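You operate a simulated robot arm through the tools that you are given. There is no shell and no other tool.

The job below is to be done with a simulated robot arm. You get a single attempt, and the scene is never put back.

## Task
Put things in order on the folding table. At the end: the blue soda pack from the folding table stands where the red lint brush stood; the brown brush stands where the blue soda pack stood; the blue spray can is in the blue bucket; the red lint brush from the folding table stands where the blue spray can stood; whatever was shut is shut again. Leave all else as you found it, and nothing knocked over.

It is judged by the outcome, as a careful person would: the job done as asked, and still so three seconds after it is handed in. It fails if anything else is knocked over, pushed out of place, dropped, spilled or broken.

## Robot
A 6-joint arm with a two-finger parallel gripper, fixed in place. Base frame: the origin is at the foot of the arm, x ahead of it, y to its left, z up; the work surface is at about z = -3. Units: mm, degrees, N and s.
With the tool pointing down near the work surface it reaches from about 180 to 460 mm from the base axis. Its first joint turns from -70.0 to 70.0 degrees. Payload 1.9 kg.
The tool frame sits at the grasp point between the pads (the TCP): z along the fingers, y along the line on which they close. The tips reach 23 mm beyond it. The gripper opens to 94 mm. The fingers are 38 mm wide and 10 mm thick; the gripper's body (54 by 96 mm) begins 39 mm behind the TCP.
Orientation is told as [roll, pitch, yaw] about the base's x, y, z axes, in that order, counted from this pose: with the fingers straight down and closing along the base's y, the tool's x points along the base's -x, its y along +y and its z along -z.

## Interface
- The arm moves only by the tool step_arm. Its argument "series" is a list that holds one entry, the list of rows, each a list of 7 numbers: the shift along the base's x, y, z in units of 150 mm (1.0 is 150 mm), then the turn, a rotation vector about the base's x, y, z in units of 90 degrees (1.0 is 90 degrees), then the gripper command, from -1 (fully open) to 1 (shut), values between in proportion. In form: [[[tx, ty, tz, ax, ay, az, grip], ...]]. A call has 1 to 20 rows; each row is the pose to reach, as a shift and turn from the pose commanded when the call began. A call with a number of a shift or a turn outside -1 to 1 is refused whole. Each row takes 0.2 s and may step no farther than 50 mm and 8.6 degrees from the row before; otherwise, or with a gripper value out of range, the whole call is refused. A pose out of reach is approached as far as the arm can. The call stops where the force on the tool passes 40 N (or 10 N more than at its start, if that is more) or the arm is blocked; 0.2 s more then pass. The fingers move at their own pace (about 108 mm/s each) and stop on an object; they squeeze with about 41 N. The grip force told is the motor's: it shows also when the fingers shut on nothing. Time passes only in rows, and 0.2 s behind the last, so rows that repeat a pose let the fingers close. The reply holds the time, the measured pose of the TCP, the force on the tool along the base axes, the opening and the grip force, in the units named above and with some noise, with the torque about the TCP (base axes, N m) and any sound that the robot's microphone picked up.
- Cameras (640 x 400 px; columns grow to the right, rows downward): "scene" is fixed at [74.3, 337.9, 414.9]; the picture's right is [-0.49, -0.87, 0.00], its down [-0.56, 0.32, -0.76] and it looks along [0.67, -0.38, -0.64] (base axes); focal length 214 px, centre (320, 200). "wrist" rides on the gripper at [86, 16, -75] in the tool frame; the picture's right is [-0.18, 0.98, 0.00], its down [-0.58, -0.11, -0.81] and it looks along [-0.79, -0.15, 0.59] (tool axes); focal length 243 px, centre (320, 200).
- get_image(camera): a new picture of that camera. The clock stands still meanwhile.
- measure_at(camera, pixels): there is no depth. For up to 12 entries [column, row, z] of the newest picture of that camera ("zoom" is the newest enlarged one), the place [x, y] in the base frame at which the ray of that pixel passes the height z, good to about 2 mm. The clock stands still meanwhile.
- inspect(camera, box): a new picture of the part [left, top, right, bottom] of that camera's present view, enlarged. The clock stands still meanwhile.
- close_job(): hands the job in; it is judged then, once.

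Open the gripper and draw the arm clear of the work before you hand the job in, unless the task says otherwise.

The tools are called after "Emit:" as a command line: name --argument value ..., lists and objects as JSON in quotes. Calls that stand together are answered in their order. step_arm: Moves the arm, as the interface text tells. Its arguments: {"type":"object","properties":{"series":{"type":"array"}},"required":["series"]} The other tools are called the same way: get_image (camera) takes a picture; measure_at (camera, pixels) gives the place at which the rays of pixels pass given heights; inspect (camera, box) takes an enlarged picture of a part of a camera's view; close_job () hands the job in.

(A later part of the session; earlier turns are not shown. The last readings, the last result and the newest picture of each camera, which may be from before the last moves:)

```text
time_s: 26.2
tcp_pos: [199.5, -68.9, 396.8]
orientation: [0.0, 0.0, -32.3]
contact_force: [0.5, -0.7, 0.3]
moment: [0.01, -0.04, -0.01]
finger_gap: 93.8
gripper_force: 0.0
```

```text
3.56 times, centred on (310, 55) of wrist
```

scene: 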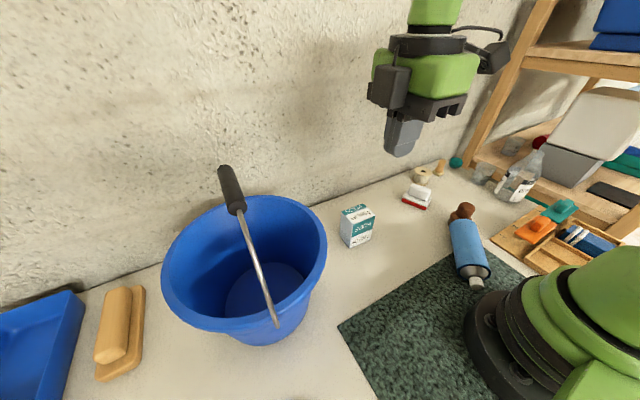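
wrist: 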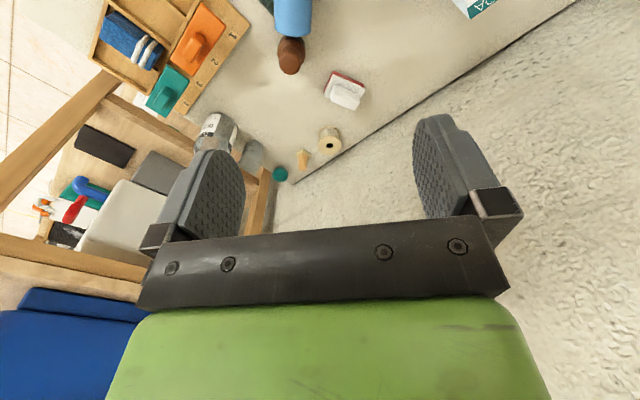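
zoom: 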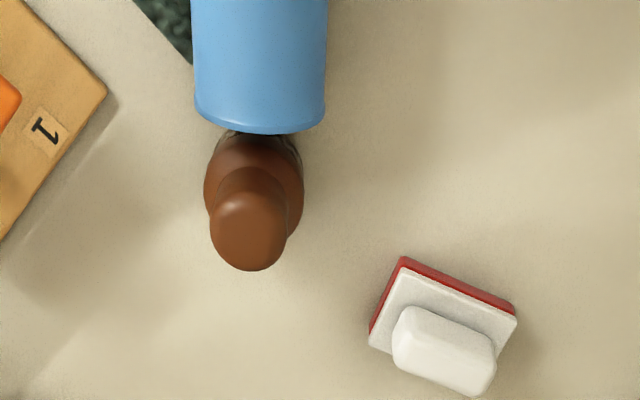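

Brush upright and can lying on the table. Measuring the brush and the can's base to see whether the brush moved.

Emit:
measure_at --camera "zoom" --pixels '[[205, 185, -3], [303, 185, -3], [205, 185, 20], [303, 185, 20], [250, 240, 70], [250, 240, 80], [402, 257, -3], [516, 312, -3], [369, 335, -3], [195, 100, 25], [326, 100, 25], [260, 133, 0]]'

Emit:
inspect --camera "scene" --box '[410, 170, 520, 300]'

```text
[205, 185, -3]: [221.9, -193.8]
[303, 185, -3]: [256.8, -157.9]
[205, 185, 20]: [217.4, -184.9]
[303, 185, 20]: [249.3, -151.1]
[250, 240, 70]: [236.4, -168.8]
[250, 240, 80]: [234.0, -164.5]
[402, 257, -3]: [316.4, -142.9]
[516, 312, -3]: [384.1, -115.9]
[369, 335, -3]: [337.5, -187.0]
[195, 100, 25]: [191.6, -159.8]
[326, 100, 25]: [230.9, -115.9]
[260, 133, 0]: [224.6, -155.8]
```

```text
3.08 times, centred on (465, 235) of scene
```

zoom: 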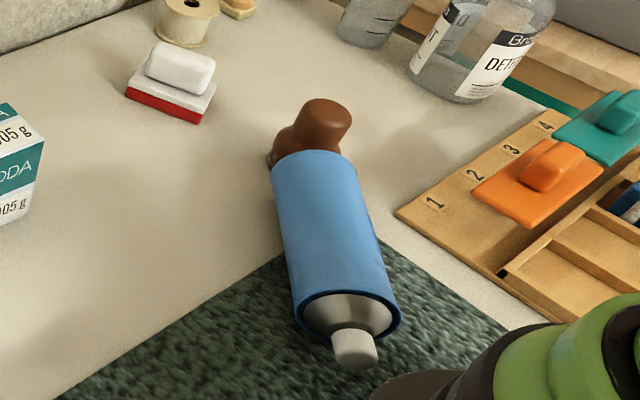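

The brush is where it was, to within a few millimetres, and the lint brush corners are unchanged. Now measuring the lying can's axis at its centre height from the scene zoom.

Emit:
measure_at --camera "zoom" --pixels '[[271, 165, 25], [358, 165, 25], [298, 318, 25], [402, 318, 25], [350, 310, 25], [315, 165, 25], [353, 350, 25], [331, 345, 25], [378, 345, 25], [353, 368, 25]]'

Emit:
get_image --camera "scene"

```text
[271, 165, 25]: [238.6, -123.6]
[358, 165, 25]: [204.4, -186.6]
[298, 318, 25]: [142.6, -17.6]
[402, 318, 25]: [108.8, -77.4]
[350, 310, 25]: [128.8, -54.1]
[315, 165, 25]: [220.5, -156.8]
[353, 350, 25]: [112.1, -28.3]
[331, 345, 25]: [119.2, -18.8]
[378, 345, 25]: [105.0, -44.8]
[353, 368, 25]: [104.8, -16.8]
```

```text
taken
```

scene: 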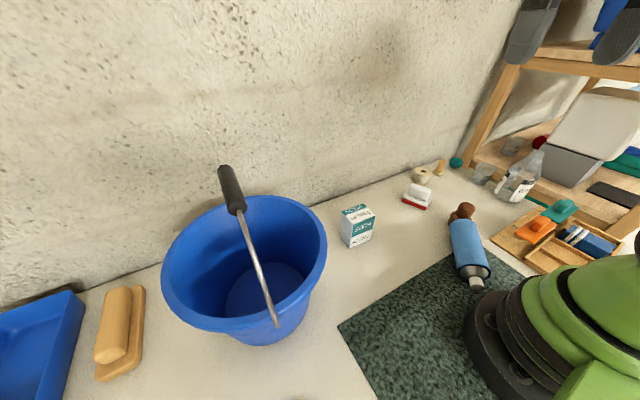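

Nothing else was disturbed. The likely cause is the grip near the can's top creeping down under load, so I'll now pick it up lying, near its middle at about (188,-114), closing across its axis (yaw -47), and check for slip with pictures. First I go down above it.

Emit:
step_arm --series '[[[-0.02, -0.1, -0.2, 0, 0, -0.05, -1], [-0.04, -0.2, -0.45, 0, 0, -0.1, -1], [-0.06, -0.28, -0.7, 0, 0, -0.161, -1], [-0.077, -0.3, -1.0, 0, 0, -0.161, -1], [-0.077, -0.3, -1.0, 0, 0, -0.161, -1]]]'

Emit:
get_image --camera "wrist"

```text
time_s: 27.4
tcp_pos: [187.0, -111.6, 246.3]
orientation: [-0.1, 0.1, -46.6]
contact_force: [0.7, 0.3, -0.3]
moment: [-0.02, -0.05, -0.01]
finger_gap: 94.0
gripper_force: 0.0
```

```text
taken
```

wrist: 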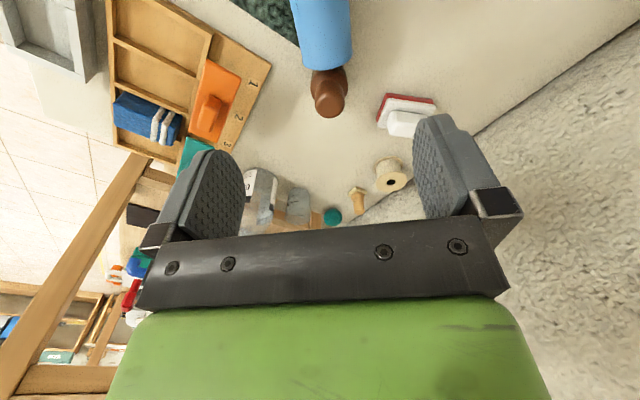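

The can runs straight along the tool's centre column (about 3 px right). I'll trim by 3 mm and descend to z≈100 to check again.

Emit:
step_arm --series '[[[0.015, 0.008, -0.3, 0, 0, 0, -1], [0.015, 0.008, -0.6, 0, 0, 0, -1], [0.015, 0.008, -0.97, 0, 0, 0, -1], [0.015, 0.008, -0.97, 0, 0, 0, -1]]]'

Emit:
get_image --camera "wrist"

```text
refused: row 3 steps farther than a row can; nothing moved
```

```text
taken
```

wrist: 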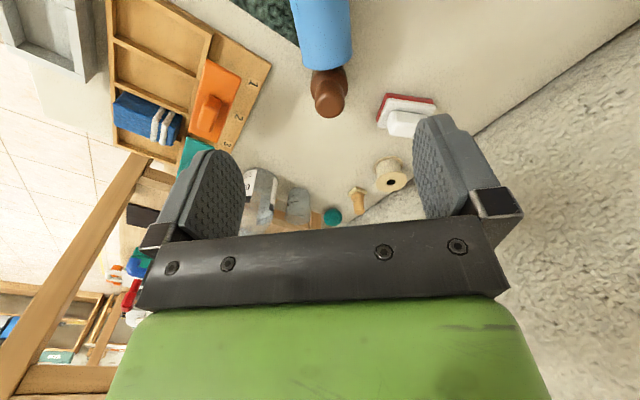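

That call was refused for too large a row, nothing moved. I'll repeat the descent with smaller rows.

Emit:
step_arm --series '[[[0.015, 0.008, -0.25, 0, 0, 0, -1], [0.015, 0.008, -0.5, 0, 0, 0, -1], [0.015, 0.008, -0.75, 0, 0, 0, -1], [0.015, 0.008, -0.97, 0, 0, 0, -1], [0.015, 0.008, -0.97, 0, 0, 0, -1]]]'

Emit:
get_image --camera "wrist"

Emit:
get_image --camera "scene"

```text
time_s: 28.6
tcp_pos: [187.7, -112.2, 100.4]
orientation: [0.0, 0.1, -46.5]
contact_force: [-0.2, 0.0, -0.5]
moment: [-0.03, 0.02, 0.01]
finger_gap: 93.9
gripper_force: 0.1
```

```text
taken
```

wrist: 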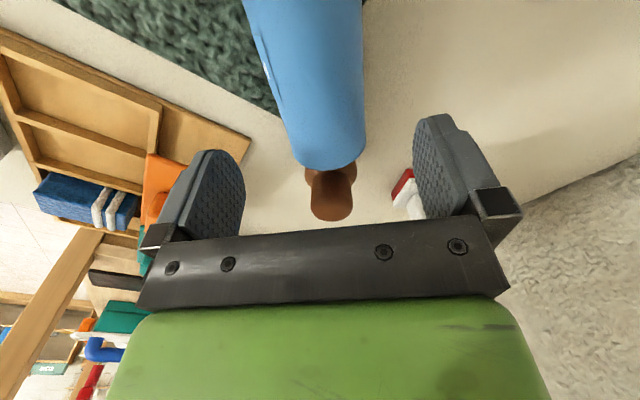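

```text
taken
```

scene: 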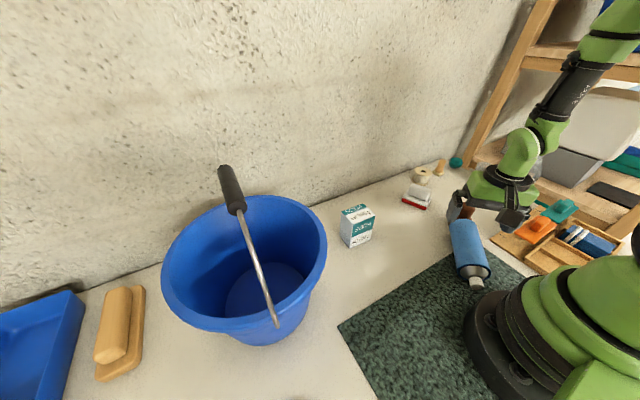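

The can's axis lies exactly along the tool's mid-plane, with its base about 57 mm ahead of the TCP. Descending to z≈31 to grip it.

Emit:
step_arm --series '[[[0, 0, -0.15, 0, 0, 0, -1], [0, 0, -0.3, 0, 0, 0, -1], [0, 0, -0.4, 0, 0, 0, -1], [0, 0, -0.46, 0, 0, 0, -1], [0, 0, -0.46, 0, 0, 0, -1]]]'

Emit:
get_image --camera "wrist"

```text
time_s: 29.9
tcp_pos: [189.6, -111.5, 30.7]
orientation: [0.0, 0.0, -46.5]
contact_force: [0.5, 1.1, 0.1]
moment: [0.01, 0.02, -0.04]
finger_gap: 93.8
gripper_force: 0.1
```

```text
taken
```

wrist: 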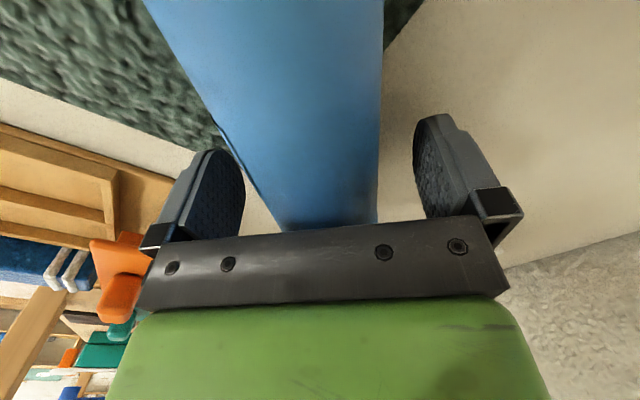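

No contact and the can is between the fingers. Lowering 3 mm more, closing, and lifting a little to test the hold.

Emit:
step_arm --series '[[[0, 0, -0.02, 0, 0, 0, -1], [0, 0, -0.02, 0, 0, 0, 1], [0, 0, -0.02, 0, 0, 0, 1], [0, 0, -0.02, 0, 0, 0, 1]]]'

Emit:
step_arm --series '[[[0, 0, 0.06, 0, 0, 0, 1], [0, 0, 0.16, 0, 0, 0, 1], [0, 0, 0.26, 0, 0, 0, 1]]]'

Emit:
get_image --camera "scene"

Emit:
get_image --camera "wrist"

```text
time_s: 30.9
tcp_pos: [190.2, -111.9, 28.6]
orientation: [0.1, 0.0, -46.5]
contact_force: [-1.2, -0.7, -0.3]
moment: [-0.11, -0.1, 0.08]
finger_gap: 54.3
gripper_force: 40.9
```

```text
time_s: 31.6
tcp_pos: [189.8, -112.2, 68.7]
orientation: [-0.1, 0.1, -46.5]
contact_force: [-0.1, 0.5, -2.8]
moment: [-0.06, -0.07, -0.01]
finger_gap: 54.4
gripper_force: 40.9
```

```text
taken
```

scene: 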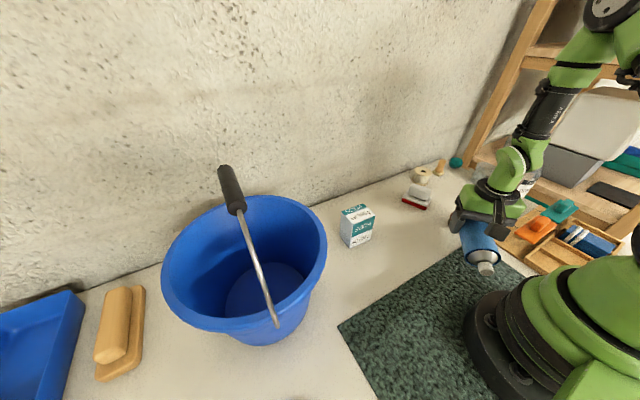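

```text
taken
```

wrist: 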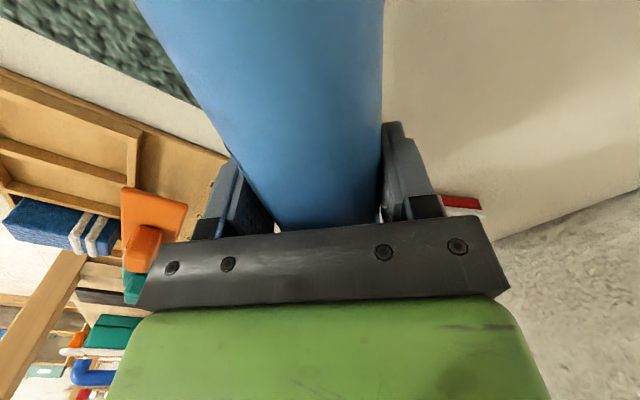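

Held, gap 54.4 mm. I'll hold still for one second and compare the picture for creep.

Emit:
step_arm --series '[[[0, 0, 0, 0, 0, 0, 1], [0, 0, 0, 0, 0, 0, 1], [0, 0, 0, 0, 0, 0, 1], [0, 0, 0, 0, 0, 0, 1], [0, 0, 0, 0, 0, 0, 1]]]'

Emit:
get_image --camera "wrist"

Emit:
inspect --camera "scene" --box '[430, 180, 550, 290]'

```text
time_s: 32.9
tcp_pos: [189.2, -112.1, 67.1]
orientation: [0.0, 0.0, -46.5]
contact_force: [0.5, -0.5, -3.5]
moment: [-0.08, -0.11, -0.07]
finger_gap: 54.8
gripper_force: 40.1
```

```text
taken
```

wrist: 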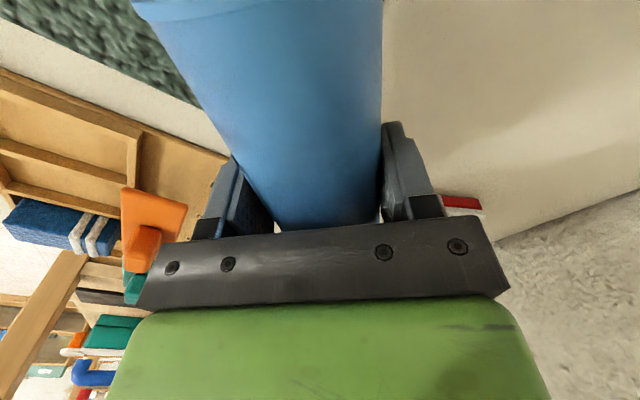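

```text
3.64 times, centred on (490, 235) of scene
```

zoom: 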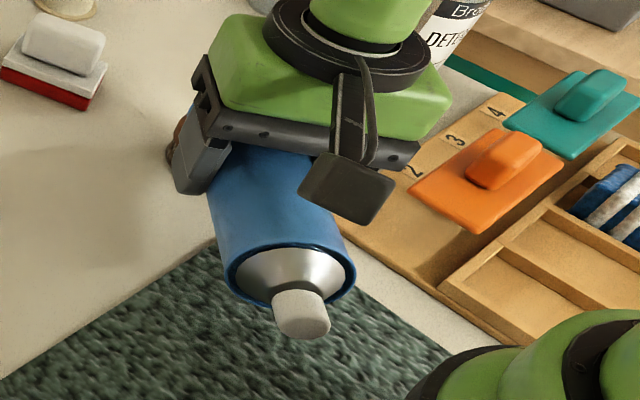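

The hold is good (only a millimetre or two of creep), so the earlier slip came from gripping at the very top. I'll lift to about z=120, swing the can over to the free table area near (235,40) while turning to yaw -90, slowly.

Emit:
step_arm --series '[[[0, 0, 0.1, 0, 0, 0, 1], [0, 0, 0.22, 0, 0, 0, 1], [0, 0, 0.34, 0, 0, 0, 1], [0.03, 0.12, 0.36, 0, 0, -0.05, 1], [0.08, 0.25, 0.36, 0, 0, -0.11, 1], [0.13, 0.39, 0.36, 0, 0, -0.17, 1], [0.18, 0.53, 0.36, 0, 0, -0.23, 1], [0.22, 0.67, 0.36, 0, 0, -0.29, 1], [0.26, 0.81, 0.36, 0, 0, -0.35, 1], [0.3, 0.93, 0.36, 0, 0, -0.41, 1], [0.31, 1.0, 0.36, 0, 0, -0.46, 1], [0.31, 1.0, 0.3, 0, 0, -0.483, 1]]]'

Emit:
get_image --camera "scene"

Emit:
get_image --camera "wrist"

```text
time_s: 35.5
tcp_pos: [235.1, 39.1, 111.7]
orientation: [0.0, 0.0, -90.1]
contact_force: [-0.5, 0.3, -2.9]
moment: [-0.04, 0.0, 0.02]
finger_gap: 54.7
gripper_force: 40.7
```

```text
taken
```

scene: 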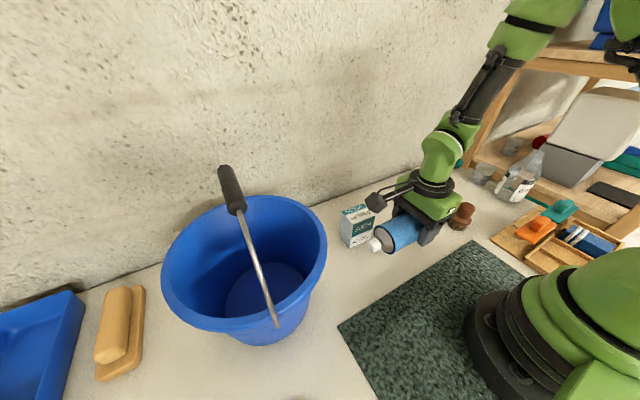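

```text
taken
```

wrist: 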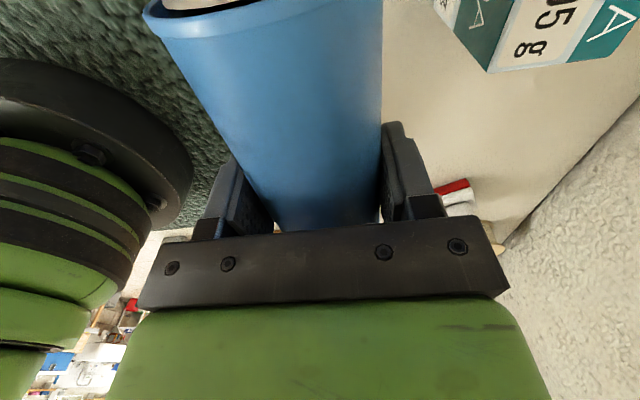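

Held well, the can now points its cap toward +y at (235,39). I'll lower it gently to lie on the free table, so I can re-grip it nearer its shoulder.

Emit:
step_arm --series '[[[0, 0, -0.15, 0, 0, 0, 1], [0, 0, -0.3, 0, 0, 0, 1], [0, 0, -0.42, 0, 0, 0, 1], [0, 0, -0.48, 0, 0, 0, 1], [0, 0, -0.51, 0, 0, 0, 1], [0, 0, -0.53, 0, 0, 0, 1]]]'

```text
time_s: 36.9
tcp_pos: [235.7, 39.0, 33.0]
orientation: [-0.1, 0.0, -89.9]
contact_force: [-0.3, -0.6, -2.0]
moment: [-0.03, 0.02, 0.0]
finger_gap: 55.2
gripper_force: 40.8
```

Not yet touching (force −2 N). Lowering a few more millimetres in small steps.

Emit:
step_arm --series '[[[0, 0, -0.012, 0, 0, 0, 1], [0, 0, -0.025, 0, 0, 0, 1]]]'

```text
time_s: 37.5
tcp_pos: [235.5, 38.1, 28.9]
orientation: [0.0, 0.1, -90.0]
contact_force: [-0.6, -0.2, -2.3]
moment: [-0.07, -0.02, 0.02]
finger_gap: 54.9
gripper_force: 40.8
```

Emit:
inspect --camera "scene" --box '[340, 170, 480, 290]'

Emit:
step_arm --series '[[[0, 0, -0.012, 0, 0, 0, 1], [0, 0, -0.022, 0, 0, 0, 1]]]'

```text
3.33 times, centred on (410, 230) of scene
```

zoom: 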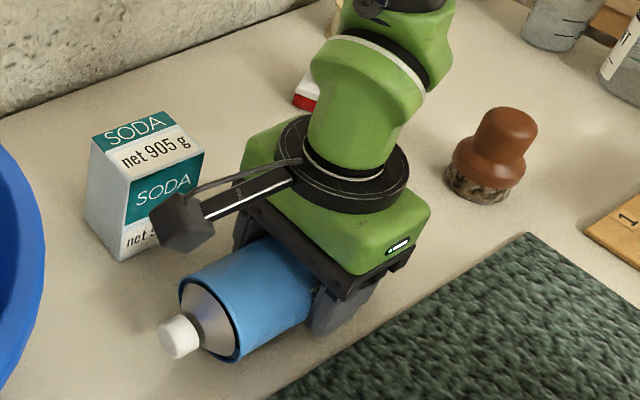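

```text
time_s: 38.0
tcp_pos: [235.4, 38.1, 25.2]
orientation: [0.0, 0.0, -90.0]
contact_force: [0.4, -4.7, 11.5]
moment: [0.92, -0.01, -0.08]
finger_gap: 54.6
gripper_force: 41.1
```

Touching now (11 N). Opening to about 75 mm to release, then rising to look.

Emit:
step_arm --series '[[[0, 0, 0.005, 0, 0, 0, 0.0], [0, 0, 0.01, 0, 0, 0, -0.6], [0, 0, 0.02, 0, 0, 0, -0.6], [0, 0, 0.02, 0, 0, 0, -0.6], [0, 0, 0.2, 0, 0, 0, -0.6], [0, 0, 0.45, 0, 0, 0, -0.6], [0, 0, 0.7, 0, 0, 0, -0.6]]]'

Emit:
get_image --camera "wrist"

Emit:
get_image --camera "scene"

```text
time_s: 39.6
tcp_pos: [234.9, 38.0, 130.4]
orientation: [-0.2, 0.0, -90.0]
contact_force: [-0.2, 0.0, 0.5]
moment: [0.05, -0.04, -0.03]
finger_gap: 74.9
gripper_force: 0.1
```

```text
taken
```

wrist: 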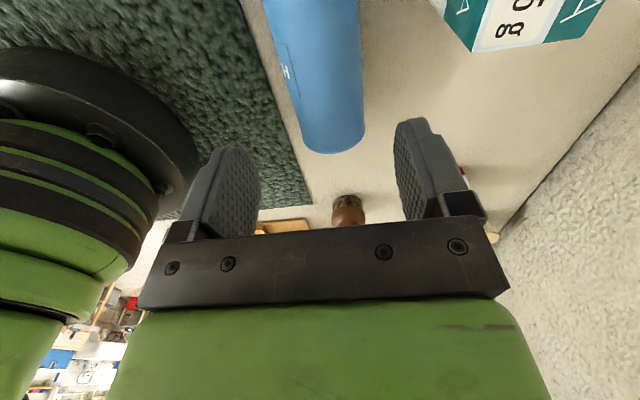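

```text
taken
```

scene: 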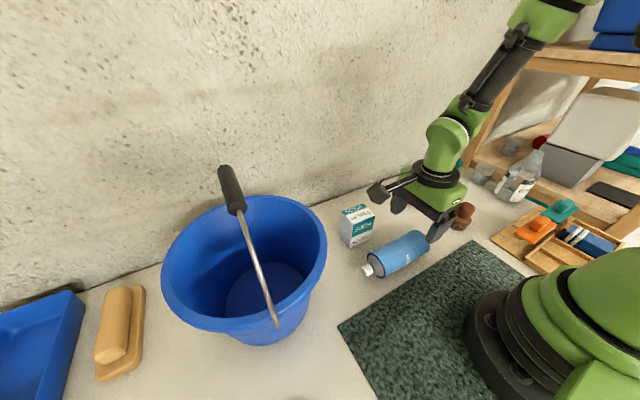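

The can lies still on the table with its cap toward the bucket. Zooming in to measure its axis.

Emit:
inspect --camera "scene" --box '[340, 200, 460, 300]'

```text
4.00 times, centred on (400, 250) of scene
```

zoom: 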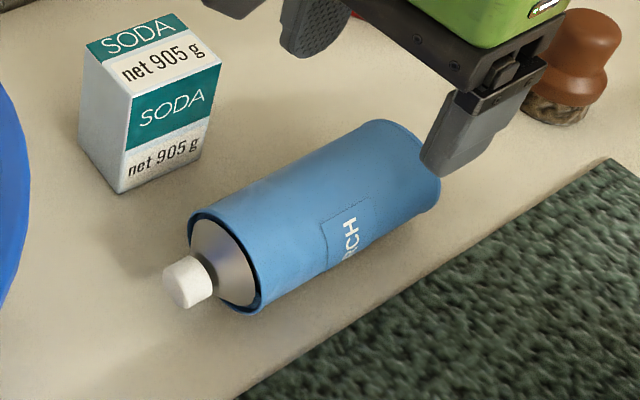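

Measuring the rim centre (225,262), cap (182,284), base end and extremes at the can's axis height.

Emit:
measure_at --camera "zoom" --pixels '[[225, 262, 24.5], [182, 284, 24.5], [165, 288, 24.5], [212, 270, 24.5], [412, 162, 24.5], [196, 210, 51], [240, 314, -3], [385, 120, 51], [436, 206, -3], [120, 192, -3], [205, 150, -3], [82, 140, -3]]'

```text
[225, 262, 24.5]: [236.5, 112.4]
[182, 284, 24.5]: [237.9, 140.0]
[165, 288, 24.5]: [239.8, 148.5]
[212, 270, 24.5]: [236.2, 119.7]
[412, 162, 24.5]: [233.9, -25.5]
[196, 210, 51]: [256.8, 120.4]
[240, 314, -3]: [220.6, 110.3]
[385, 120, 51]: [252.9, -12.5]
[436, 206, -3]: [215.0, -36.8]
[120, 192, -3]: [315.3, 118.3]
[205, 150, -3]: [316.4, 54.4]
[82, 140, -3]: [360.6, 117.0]
```

The can's axis is along y at x≈236, shoulder at y≈113, cap tip at y≈147. I'll tilt the tool 30° (back leaning to +y) and move above the spot y≈99, just below the shoulder.

Emit:
step_arm --series '[[[0.005, 0.1, 0, -0.083, 0, 0, -0.6], [0.01, 0.2, 0, -0.166, 0, 0, -0.6], [0.01, 0.3, 0, -0.25, 0, 0, -0.6], [0.01, 0.407, 0, -0.333, 0, 0, -0.6], [0.01, 0.407, -0.1, -0.333, 0, 0, -0.6]]]'

Emit:
get_image --camera "wrist"

Emit:
inspect --camera "scene" --box '[320, 150, 480, 290]'

```text
time_s: 40.9
tcp_pos: [236.1, 98.2, 115.2]
orientation: [-0.1, -30.0, -90.0]
contact_force: [0.1, 0.9, -0.5]
moment: [-0.01, -0.01, 0.01]
finger_gap: 75.3
gripper_force: 0.0
```

```text
taken
```

wrist: 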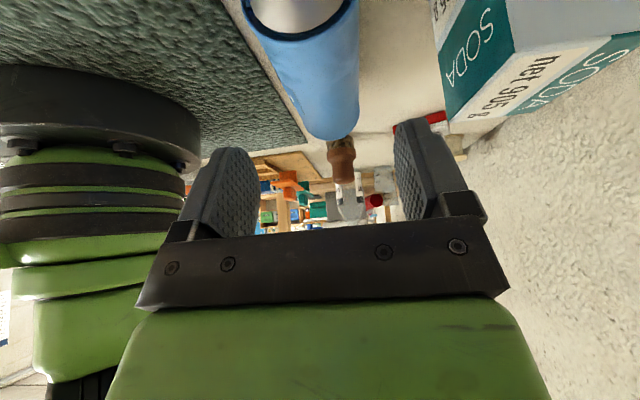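

```text
2.86 times, centred on (400, 220) of scene
```

zoom: 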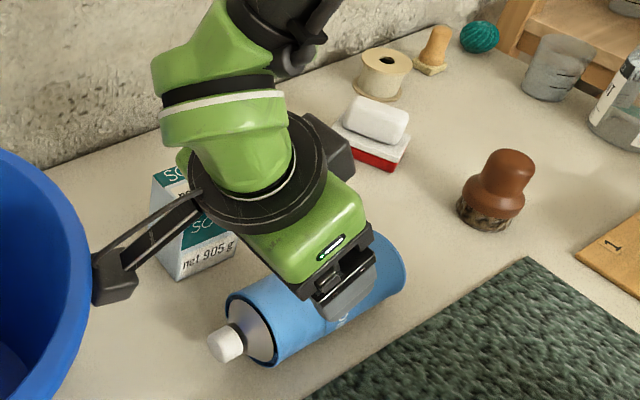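

The tilt is right and the soda pack is well clear on the right side. Descending to the can near its shoulder.

Emit:
step_arm --series '[[[0, 0, -0.18, 0, 0, 0, -0.6], [0, 0, -0.36, 0, 0, 0, -0.6], [0, 0, -0.48, 0, 0, 0, -0.6], [0, 0, -0.55, 0, 0, 0, -0.6], [0, 0, -0.55, 0, 0, 0, -0.6]]]'

Emit:
get_image --camera "wrist"

Emit:
inspect --camera "scene" --box '[320, 170, 480, 310]'

```text
time_s: 42.0
tcp_pos: [236.3, 98.7, 33.8]
orientation: [-0.1, -29.9, -90.0]
contact_force: [-0.1, -0.2, -1.0]
moment: [0.03, 0.01, 0.0]
finger_gap: 75.1
gripper_force: 0.1
```

```text
taken
```

wrist: 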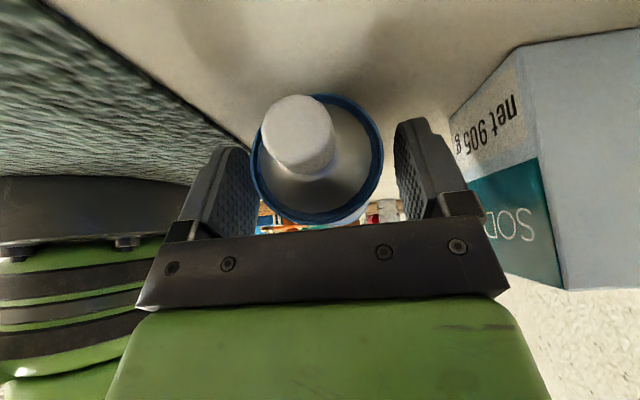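

```text
2.86 times, centred on (400, 240) of scene
```

zoom: 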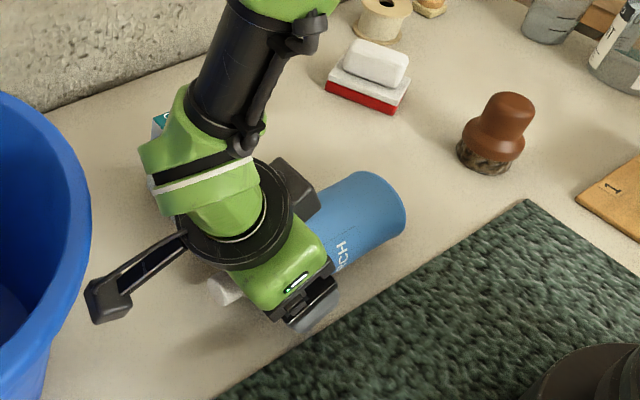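

The wrist view shows the can end-on, centred between the fingers (rim columns 252–384). Lowering 2 mm and closing.

Emit:
step_arm --series '[[[0, 0, -0.014, 0, 0, 0, -0.6], [0, 0, -0.014, 0, 0, 0, 1], [0, 0, -0.014, 0, 0, 0, 1], [0, 0, -0.014, 0, 0, 0, 1]]]'

Emit:
get_image --camera "wrist"

```text
time_s: 43.0
tcp_pos: [236.9, 99.2, 31.6]
orientation: [0.0, -29.9, -89.9]
contact_force: [-0.8, 0.9, 1.7]
moment: [0.01, -0.02, -0.01]
finger_gap: 54.8
gripper_force: 41.3
```

```text
taken
```

wrist: 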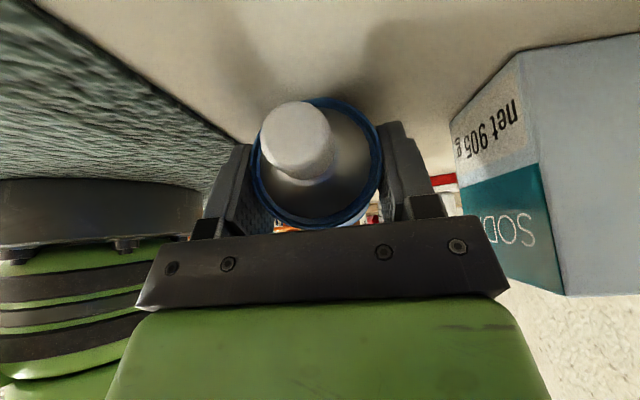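

Gripped (54.8 mm, 41 N). Lifting about 70 mm gently and checking the hold.

Emit:
step_arm --series '[[[0, 0, 0.06, 0, 0, 0, 1], [0, 0, 0.16, 0, 0, 0, 1], [0, 0, 0.28, 0, 0, 0, 1], [0, 0, 0.4, 0, 0, 0, 1], [0, 0, 0.5, 0, 0, 0, 1]]]'

Emit:
get_image --camera "wrist"

Emit:
inspect --camera "scene" --box '[320, 150, 480, 290]'

```text
time_s: 44.2
tcp_pos: [237.3, 98.2, 106.7]
orientation: [-0.1, -29.8, -90.0]
contact_force: [-0.3, -0.6, -3.2]
moment: [0.16, -0.02, 0.01]
finger_gap: 55.0
gripper_force: 41.1
```

```text
taken
```

wrist: 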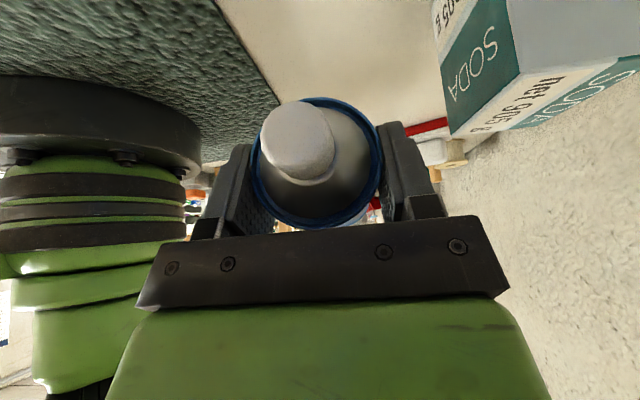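

```text
2.86 times, centred on (400, 220) of scene
```

zoom: 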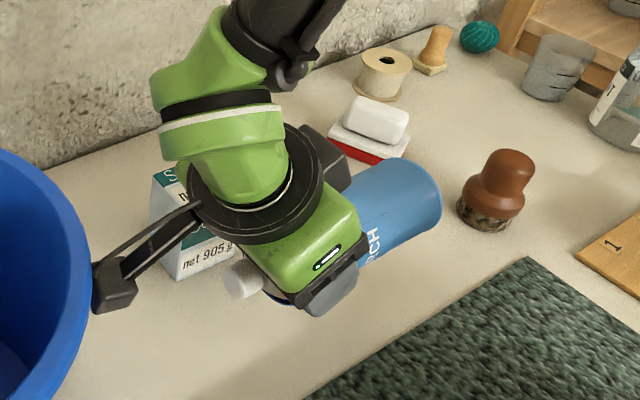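

The hold is steady (moment 0.16 N·m as expected from the hanging end). Now I rotate the tool about x by +90° over 12 rows, lifting to z≈180, so the can becomes upright.

Emit:
step_arm --series '[[[0, -0.02, 0.08, 0.06, 0, 0, 1], [0, -0.04, 0.18, 0.14, 0, 0, 1], [0, -0.05, 0.28, 0.22, 0, 0, 1], [0, -0.05, 0.38, 0.3, 0, 0, 1], [0, -0.05, 0.46, 0.38, 0, 0, 1], [0, -0.05, 0.5, 0.46, 0, 0, 1]]]'

Emit:
get_image --camera "wrist"

Emit:
get_image --camera "scene"

```text
time_s: 45.6
tcp_pos: [237.0, 90.3, 181.0]
orientation: [0.1, 11.5, -90.0]
contact_force: [0.4, -0.9, -2.4]
moment: [0.04, 0.02, -0.02]
finger_gap: 55.2
gripper_force: 41.4
```

```text
taken
```

wrist: 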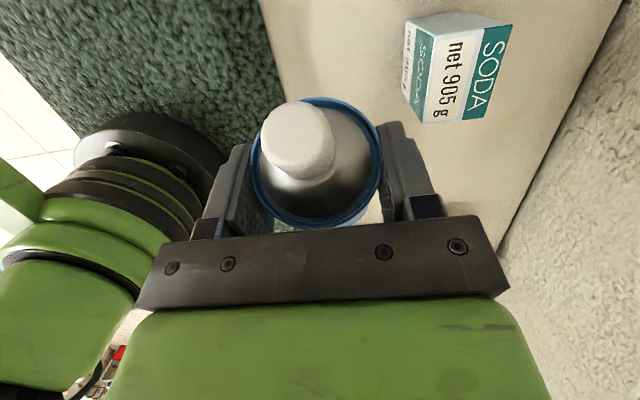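

```text
taken
```

scene: 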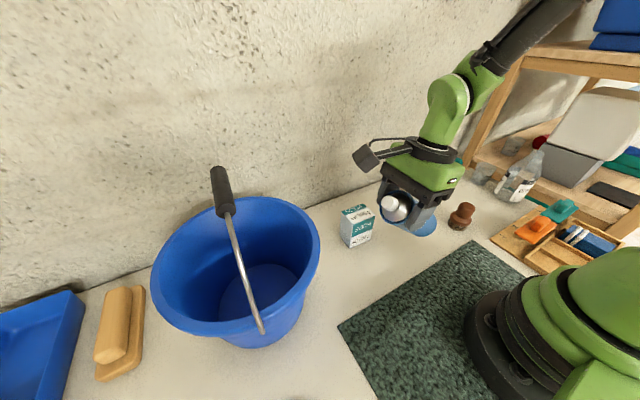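

The scene picture shows the bucket has shifted: its rim now spans columns 152–320 instead of 162–326, so the wrist camera must have brushed it while rising. I'll measure the shift so I can put it back later.

Emit:
measure_at --camera "scene" --pixels '[[262, 333, 154], [152, 275, 150], [320, 240, 150], [216, 168, 270], [232, 213, 268], [222, 190, 268]]'

Emit:
inspect --camera "scene" --box '[140, 160, 340, 360]'

```text
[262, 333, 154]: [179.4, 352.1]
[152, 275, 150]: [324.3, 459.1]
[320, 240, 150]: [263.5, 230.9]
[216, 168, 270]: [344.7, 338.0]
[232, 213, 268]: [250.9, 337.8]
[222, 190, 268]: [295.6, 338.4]
```

```text
2.00 times, centred on (240, 260) of scene
```

zoom: 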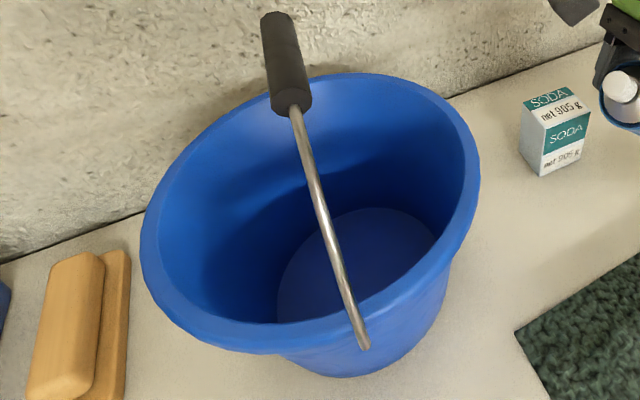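

The bucket moved roughly 10–15 mm in +y; I can later grip its rim and draw it back by that amount. First, with the can still firmly held (55.2 mm), I continue the rotation to make it upright and lift higher.

Emit:
step_arm --series '[[[0, -0.02, 0.1, 0.08, 0, 0, 1], [0, -0.04, 0.22, 0.16, 0, 0, 1], [0, -0.05, 0.34, 0.24, 0, 0, 1], [0, -0.05, 0.46, 0.32, 0, 0, 1], [0, -0.05, 0.58, 0.4, 0, 0, 1], [0, -0.05, 0.68, 0.48, 0, 0, 1], [0, -0.05, 0.74, 0.54, 0, 0, 1]]]'

Emit:
get_image --camera "wrist"

Emit:
get_image --camera "scene"

```text
time_s: 47.2
tcp_pos: [237.1, 83.7, 292.3]
orientation: [0.1, 60.2, -89.9]
contact_force: [0.0, -0.3, -2.9]
moment: [-0.01, -0.01, -0.01]
finger_gap: 55.0
gripper_force: 40.7
```

```text
taken
```

wrist: 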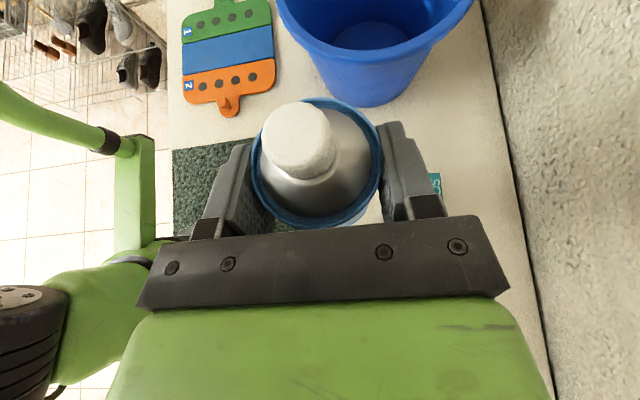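

```text
taken
```

scene: 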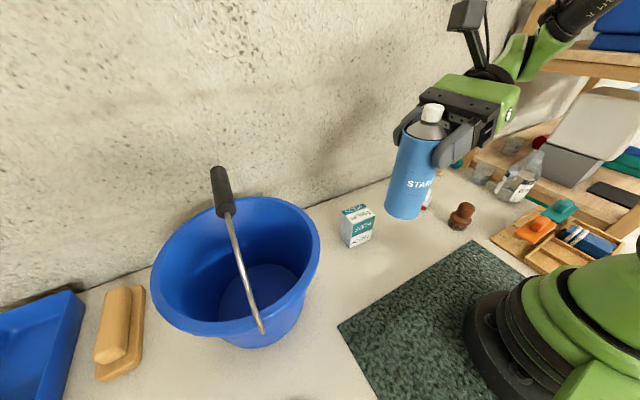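

The can is now upright and firmly held at (237,84,292). Before moving in, I'll re-measure the bucket with the same zoom box I used earlier.

Emit:
inspect --camera "scene" --box '[150, 190, 340, 350]'

```text
2.50 times, centred on (245, 270) of scene
```

zoom: 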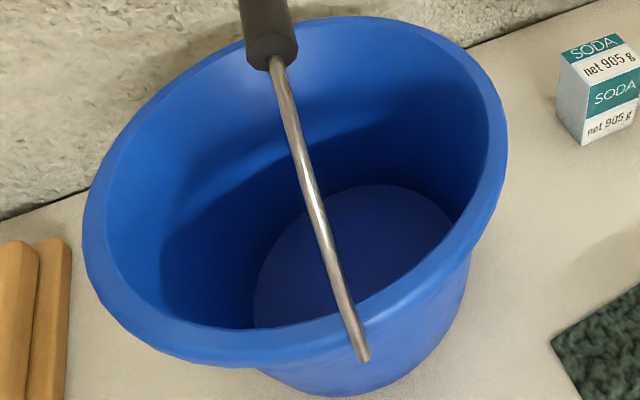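

Measuring the same features in the shifted position: floor edge, outer base, hinge and rim.

Emit:
measure_at --camera "zoom" --pixels '[[253, 308, 2], [282, 240, 2], [320, 204, 2], [380, 185, 2], [432, 202, 2], [454, 228, 2], [325, 396, -3], [380, 388, -3], [432, 350, -3], [484, 155, 150], [363, 357, 154], [268, 60, 265]]'

```text
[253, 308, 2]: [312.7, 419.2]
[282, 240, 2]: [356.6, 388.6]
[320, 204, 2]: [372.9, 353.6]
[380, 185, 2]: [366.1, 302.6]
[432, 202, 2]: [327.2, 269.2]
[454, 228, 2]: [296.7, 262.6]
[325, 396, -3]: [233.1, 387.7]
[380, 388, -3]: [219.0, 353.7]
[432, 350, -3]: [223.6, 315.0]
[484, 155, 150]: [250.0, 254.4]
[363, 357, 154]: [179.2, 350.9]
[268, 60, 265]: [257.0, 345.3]
```

The bucket is displaced by about (+3,+14) mm, so its floor centre is now near (299,344) and the bail plane near y≈345. I'll carry the upright can slowly toward it, first to y≈225 at the same height.

Emit:
step_arm --series '[[[0.04, 0.08, 0.01, 0, 0, 0, 1], [0.09, 0.2, 0.02, 0, 0, 0, 1], [0.14, 0.32, 0.02, 0, 0, 0, 1], [0.19, 0.44, 0.02, 0, 0, 0, 1], [0.25, 0.56, 0.02, 0, 0, 0, 1], [0.31, 0.68, 0.02, 0, 0, 0, 1], [0.37, 0.8, 0.02, 0, 0, 0, 1], [0.413, 0.9, 0.02, 0, 0, 0, 1]]]'

Emit:
get_image --camera "scene"

Emit:
get_image --camera "wrist"

```text
time_s: 49.0
tcp_pos: [298.6, 218.4, 294.8]
orientation: [0.0, 60.2, -90.0]
contact_force: [0.7, -0.3, -2.0]
moment: [-0.01, 0.01, 0.0]
finger_gap: 55.2
gripper_force: 40.9
```

```text
taken
```

scene: 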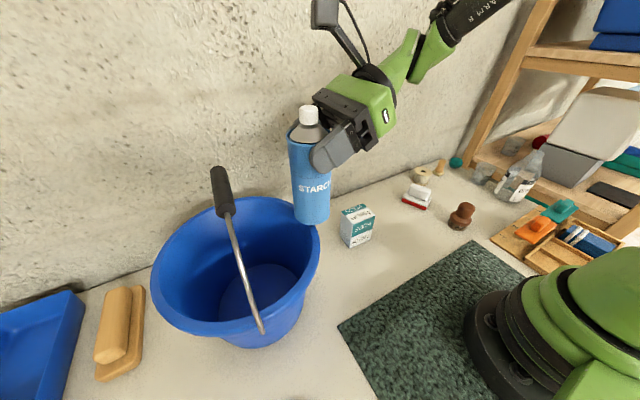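

```text
taken
```

wrist: 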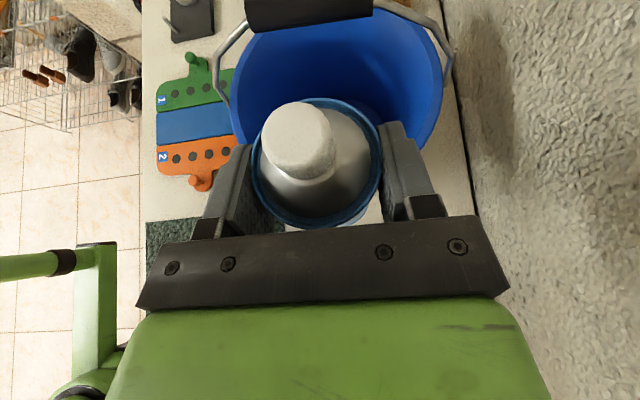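

The can is upright above the near rim; the bail grip appears at the top (245–373, row ~25). I'll measure the grip's near edge to check clearance.

Emit:
measure_at --camera "wrist" --pixels '[[246, 30, 268], [372, 12, 268], [310, 22, 268], [310, 0, 275], [222, 95, 154], [448, 75, 154], [320, 100, 337], [257, 170, 305], [383, 150, 305], [443, 140, 150], [233, 140, 150], [260, 60, 150]]'

```text
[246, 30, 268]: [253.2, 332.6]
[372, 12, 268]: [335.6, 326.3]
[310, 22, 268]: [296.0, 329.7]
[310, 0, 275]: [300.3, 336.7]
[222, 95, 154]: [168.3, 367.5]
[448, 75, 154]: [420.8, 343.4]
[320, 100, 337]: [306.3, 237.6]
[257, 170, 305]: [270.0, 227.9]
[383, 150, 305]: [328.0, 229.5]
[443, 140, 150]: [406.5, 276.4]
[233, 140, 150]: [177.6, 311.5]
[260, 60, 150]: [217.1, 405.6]
```

The grip's near side is at y≈327–333, so the can body must stay below y≈320 while passing it. I'll move to TCP y=284, then lower to z≈238, checking afterwards.

Emit:
step_arm --series '[[[0, 0.1, 0, 0, 0, 0, 1], [0, 0.22, 0, 0, 0, 0, 1], [0, 0.34, 0, 0, 0, 0, 1], [0, 0.437, 0, 0, 0, 0, 1], [0, 0.437, -0.1, 0, 0, 0, 1], [0, 0.437, -0.22, 0, 0, 0, 1], [0, 0.437, -0.34, 0, 0, 0, 1]]]'

Emit:
get_image --camera "scene"

Emit:
get_image --camera "wrist"

```text
time_s: 50.6
tcp_pos: [298.9, 284.4, 243.1]
orientation: [0.0, 60.2, -89.8]
contact_force: [0.1, -0.3, -2.5]
moment: [-0.01, -0.01, 0.0]
finger_gap: 55.0
gripper_force: 40.8
```

```text
taken
```

scene: 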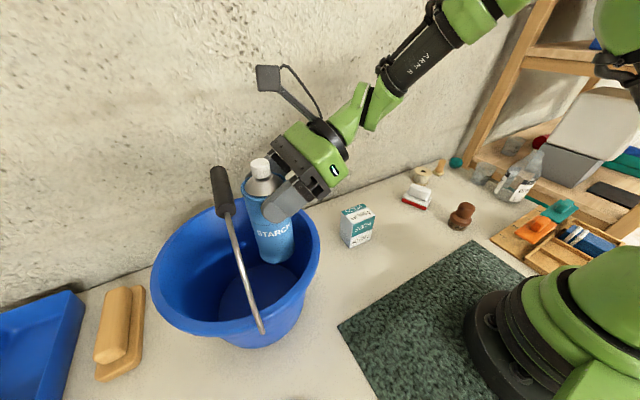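

```text
taken
```

wrist: 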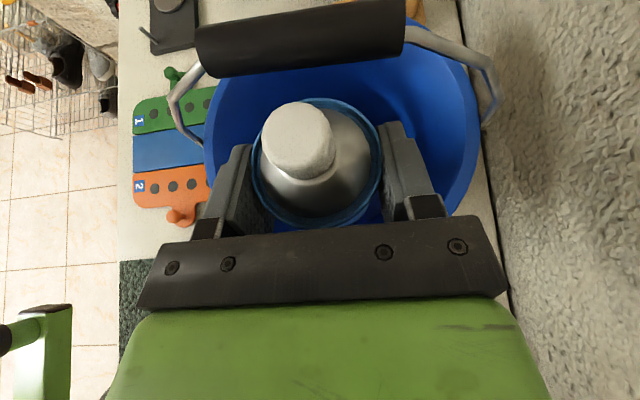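

The can is inside the opening, clear of the bail. Shifting +9 mm in y and lowering to z≈190, then I check the gap between gripper and rim.

Emit:
step_arm --series '[[[0, 0.03, -0.1, 0, 0, 0, 1], [0, 0.06, -0.2, 0, 0, 0, 1], [0, 0.06, -0.28, 0, 0, 0, 1], [0, 0.06, -0.35, 0, 0, 0, 1]]]'

Emit:
inspect --camera "scene" --box '[180, 130, 360, 290]'

Emit:
get_image --camera "wrist"

```text
time_s: 51.6
tcp_pos: [299.1, 292.4, 193.9]
orientation: [0.0, 60.0, -90.0]
contact_force: [0.2, -1.3, -3.0]
moment: [0.03, 0.01, -0.04]
finger_gap: 55.1
gripper_force: 41.1
```

```text
2.50 times, centred on (270, 210) of scene
```

zoom: 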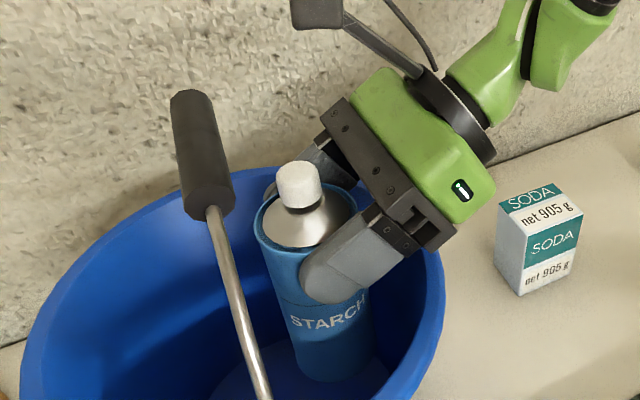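

```text
taken
```

wrist: 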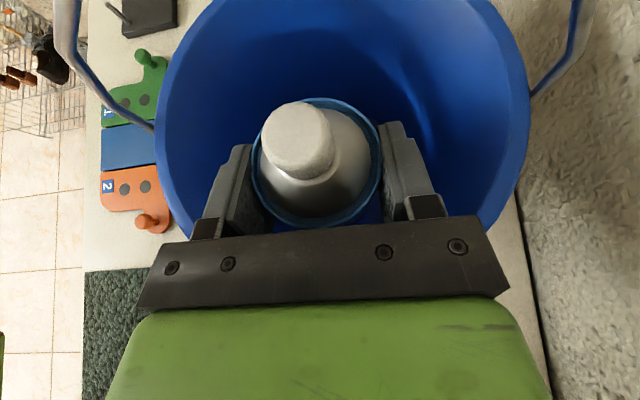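

Still clear of the rim. Lowering in small steps to about z≈168 while watching the force.

Emit:
step_arm --series '[[[0, 0, -0.06, 0, 0, 0, 1], [0, 0, -0.12, 0, 0, 0, 1], [0, 0, -0.17, 0, 0, 0, 1]]]'

Emit:
inspect --camera "scene" --box '[180, 150, 360, 310]'

```text
time_s: 52.5
tcp_pos: [299.1, 294.4, 172.8]
orientation: [0.0, 60.9, -90.2]
contact_force: [-2.3, -1.8, 8.2]
moment: [-0.48, 0.29, -0.11]
finger_gap: 55.0
gripper_force: 41.0
stopped in row 3: the force on the tool passed its limit at 52 N (the readings are from after the stop); the commanded pose is now the measured one
```

```text
2.50 times, centred on (270, 230) of scene
```

zoom: 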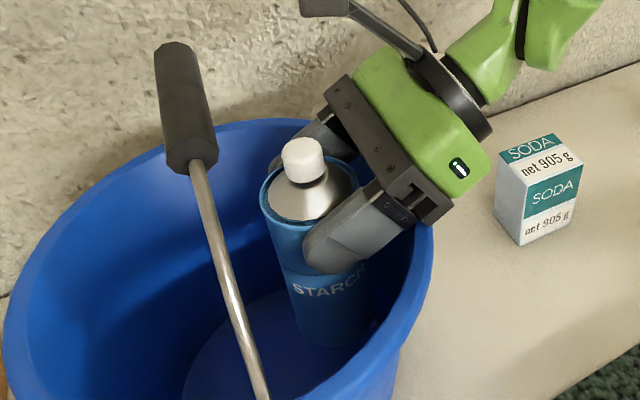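

The gripper body touched the bucket's near rim (moment −0.48 N·m), so it can't go lower here. I'll raise 5 mm, shift further in by about 25 mm in y (passing below the bail), and then lower again.

Emit:
step_arm --series '[[[0, 0, 0.035, 0, 0, 0, 1], [0, 0.05, 0.05, 0, 0, 0, 1], [0, 0.11, 0.05, -0.008, 0, 0, 1], [0, 0.17, 0.03, -0.01, 0, 0, 1], [0, 0.17, 0.0, -0.01, 0, 0, 1]]]'

Emit:
inspect --camera "scene" --box '[150, 150, 360, 330]'

Emit:
get_image --camera "wrist"

```text
time_s: 53.7
tcp_pos: [301.2, 319.0, 173.3]
orientation: [0.2, 59.8, -90.0]
contact_force: [-0.6, -1.9, 0.6]
moment: [-0.22, -0.08, -0.02]
finger_gap: 55.0
gripper_force: 41.2
```

```text
2.22 times, centred on (255, 240) of scene
```

zoom: 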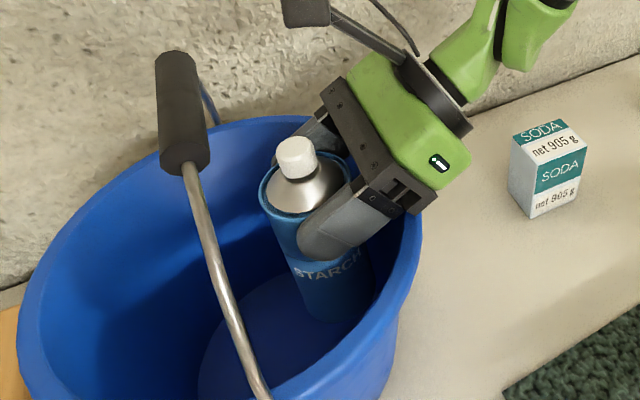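

```text
taken
```

wrist: 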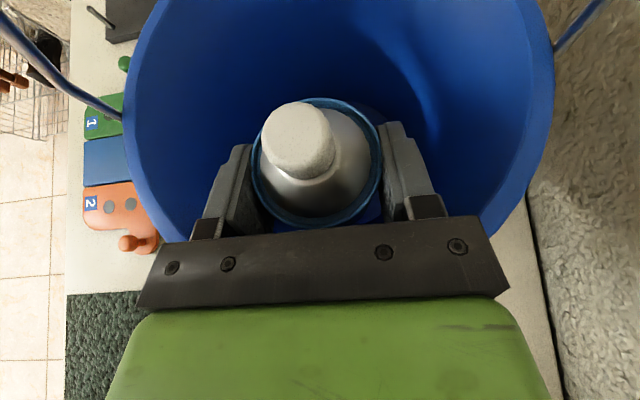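

The bucket seems to have been dragged along with the gripper. Let me look at the whole scene before doing anything else.

Emit:
get_image --camera "scene"

Emit:
inspect --camera "scene" --box '[240, 180, 340, 280]'

```text
taken
```

scene: 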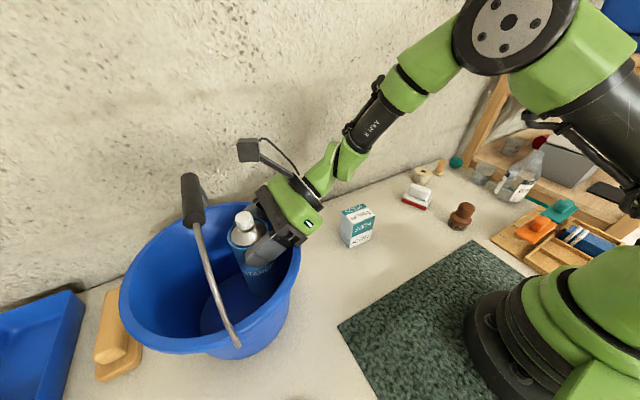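

```text
4.00 times, centred on (290, 230) of scene
```

zoom: 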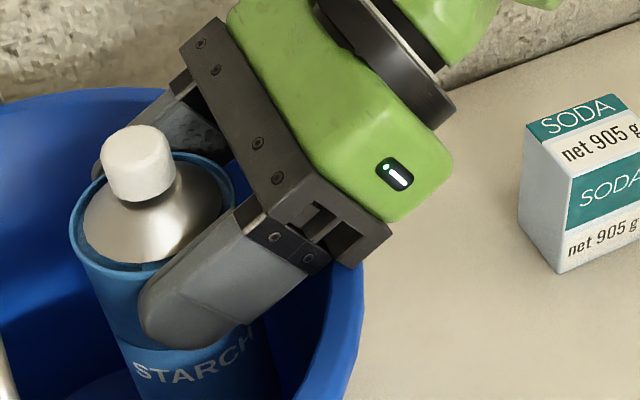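

The gripper body is resting on the near rim and carried the bucket about 27 mm further in +y; the wooden float at left is still well clear. I'll lift 8 mm off the rim and then ease the grip to let the can slide down to the floor in a guided way.

Emit:
step_arm --series '[[[0, 0, 0.03, 0, 0, 0, 1], [0, 0, 0.055, 0, 0, 0, 1]]]'

Emit:
step_arm --series '[[[0, 0, 0, 0, 0, 0, -0.1]]]'

```text
time_s: 54.3
tcp_pos: [300.0, 319.3, 180.6]
orientation: [0.2, 59.8, -90.1]
contact_force: [-0.6, 0.4, -2.3]
moment: [-0.03, 0.0, 0.01]
finger_gap: 54.9
gripper_force: 41.3
```

```text
time_s: 54.7
tcp_pos: [299.8, 319.5, 181.5]
orientation: [0.2, 59.7, -90.1]
contact_force: [0.3, -0.2, -2.8]
moment: [-0.02, 0.02, -0.01]
finger_gap: 55.1
gripper_force: 41.1
```

Free of the rim again. Easing the grip command a little at a time.

Emit:
step_arm --series '[[[0, 0, 0, 0, 0, 0, -0.155]]]'

Emit:
step_arm --series '[[[0, 0, 0, 0, 0, 0, -0.165]]]'

```text
time_s: 55.1
tcp_pos: [301.2, 319.5, 180.9]
orientation: [0.2, 59.8, -90.1]
contact_force: [0.5, 0.2, -0.5]
moment: [0.01, -0.01, 0.01]
finger_gap: 54.5
gripper_force: 0.0
```

```text
time_s: 55.5
tcp_pos: [300.2, 319.8, 180.7]
orientation: [0.2, 59.9, -90.0]
contact_force: [0.6, -0.1, 0.9]
moment: [-0.01, 0.0, -0.01]
finger_gap: 54.6
gripper_force: 0.1
```

Grip force and carried weight went to zero, so the can has gone down. Checking pictures.

Emit:
get_image --camera "wrist"

Emit:
get_image --camera "scene"

```text
taken
```

wrist: 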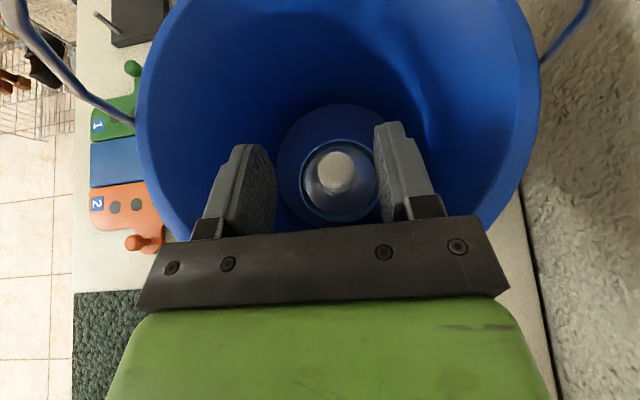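

```text
taken
```

scene: 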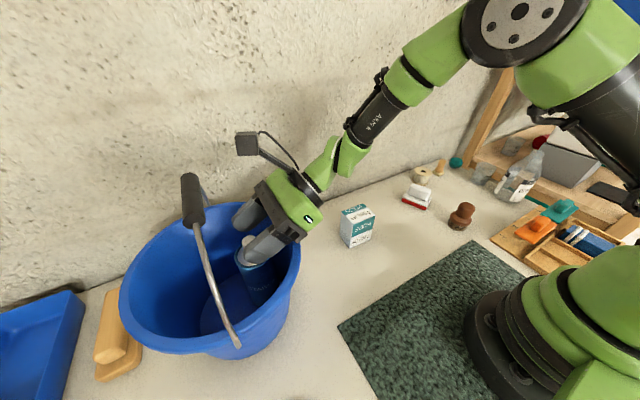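

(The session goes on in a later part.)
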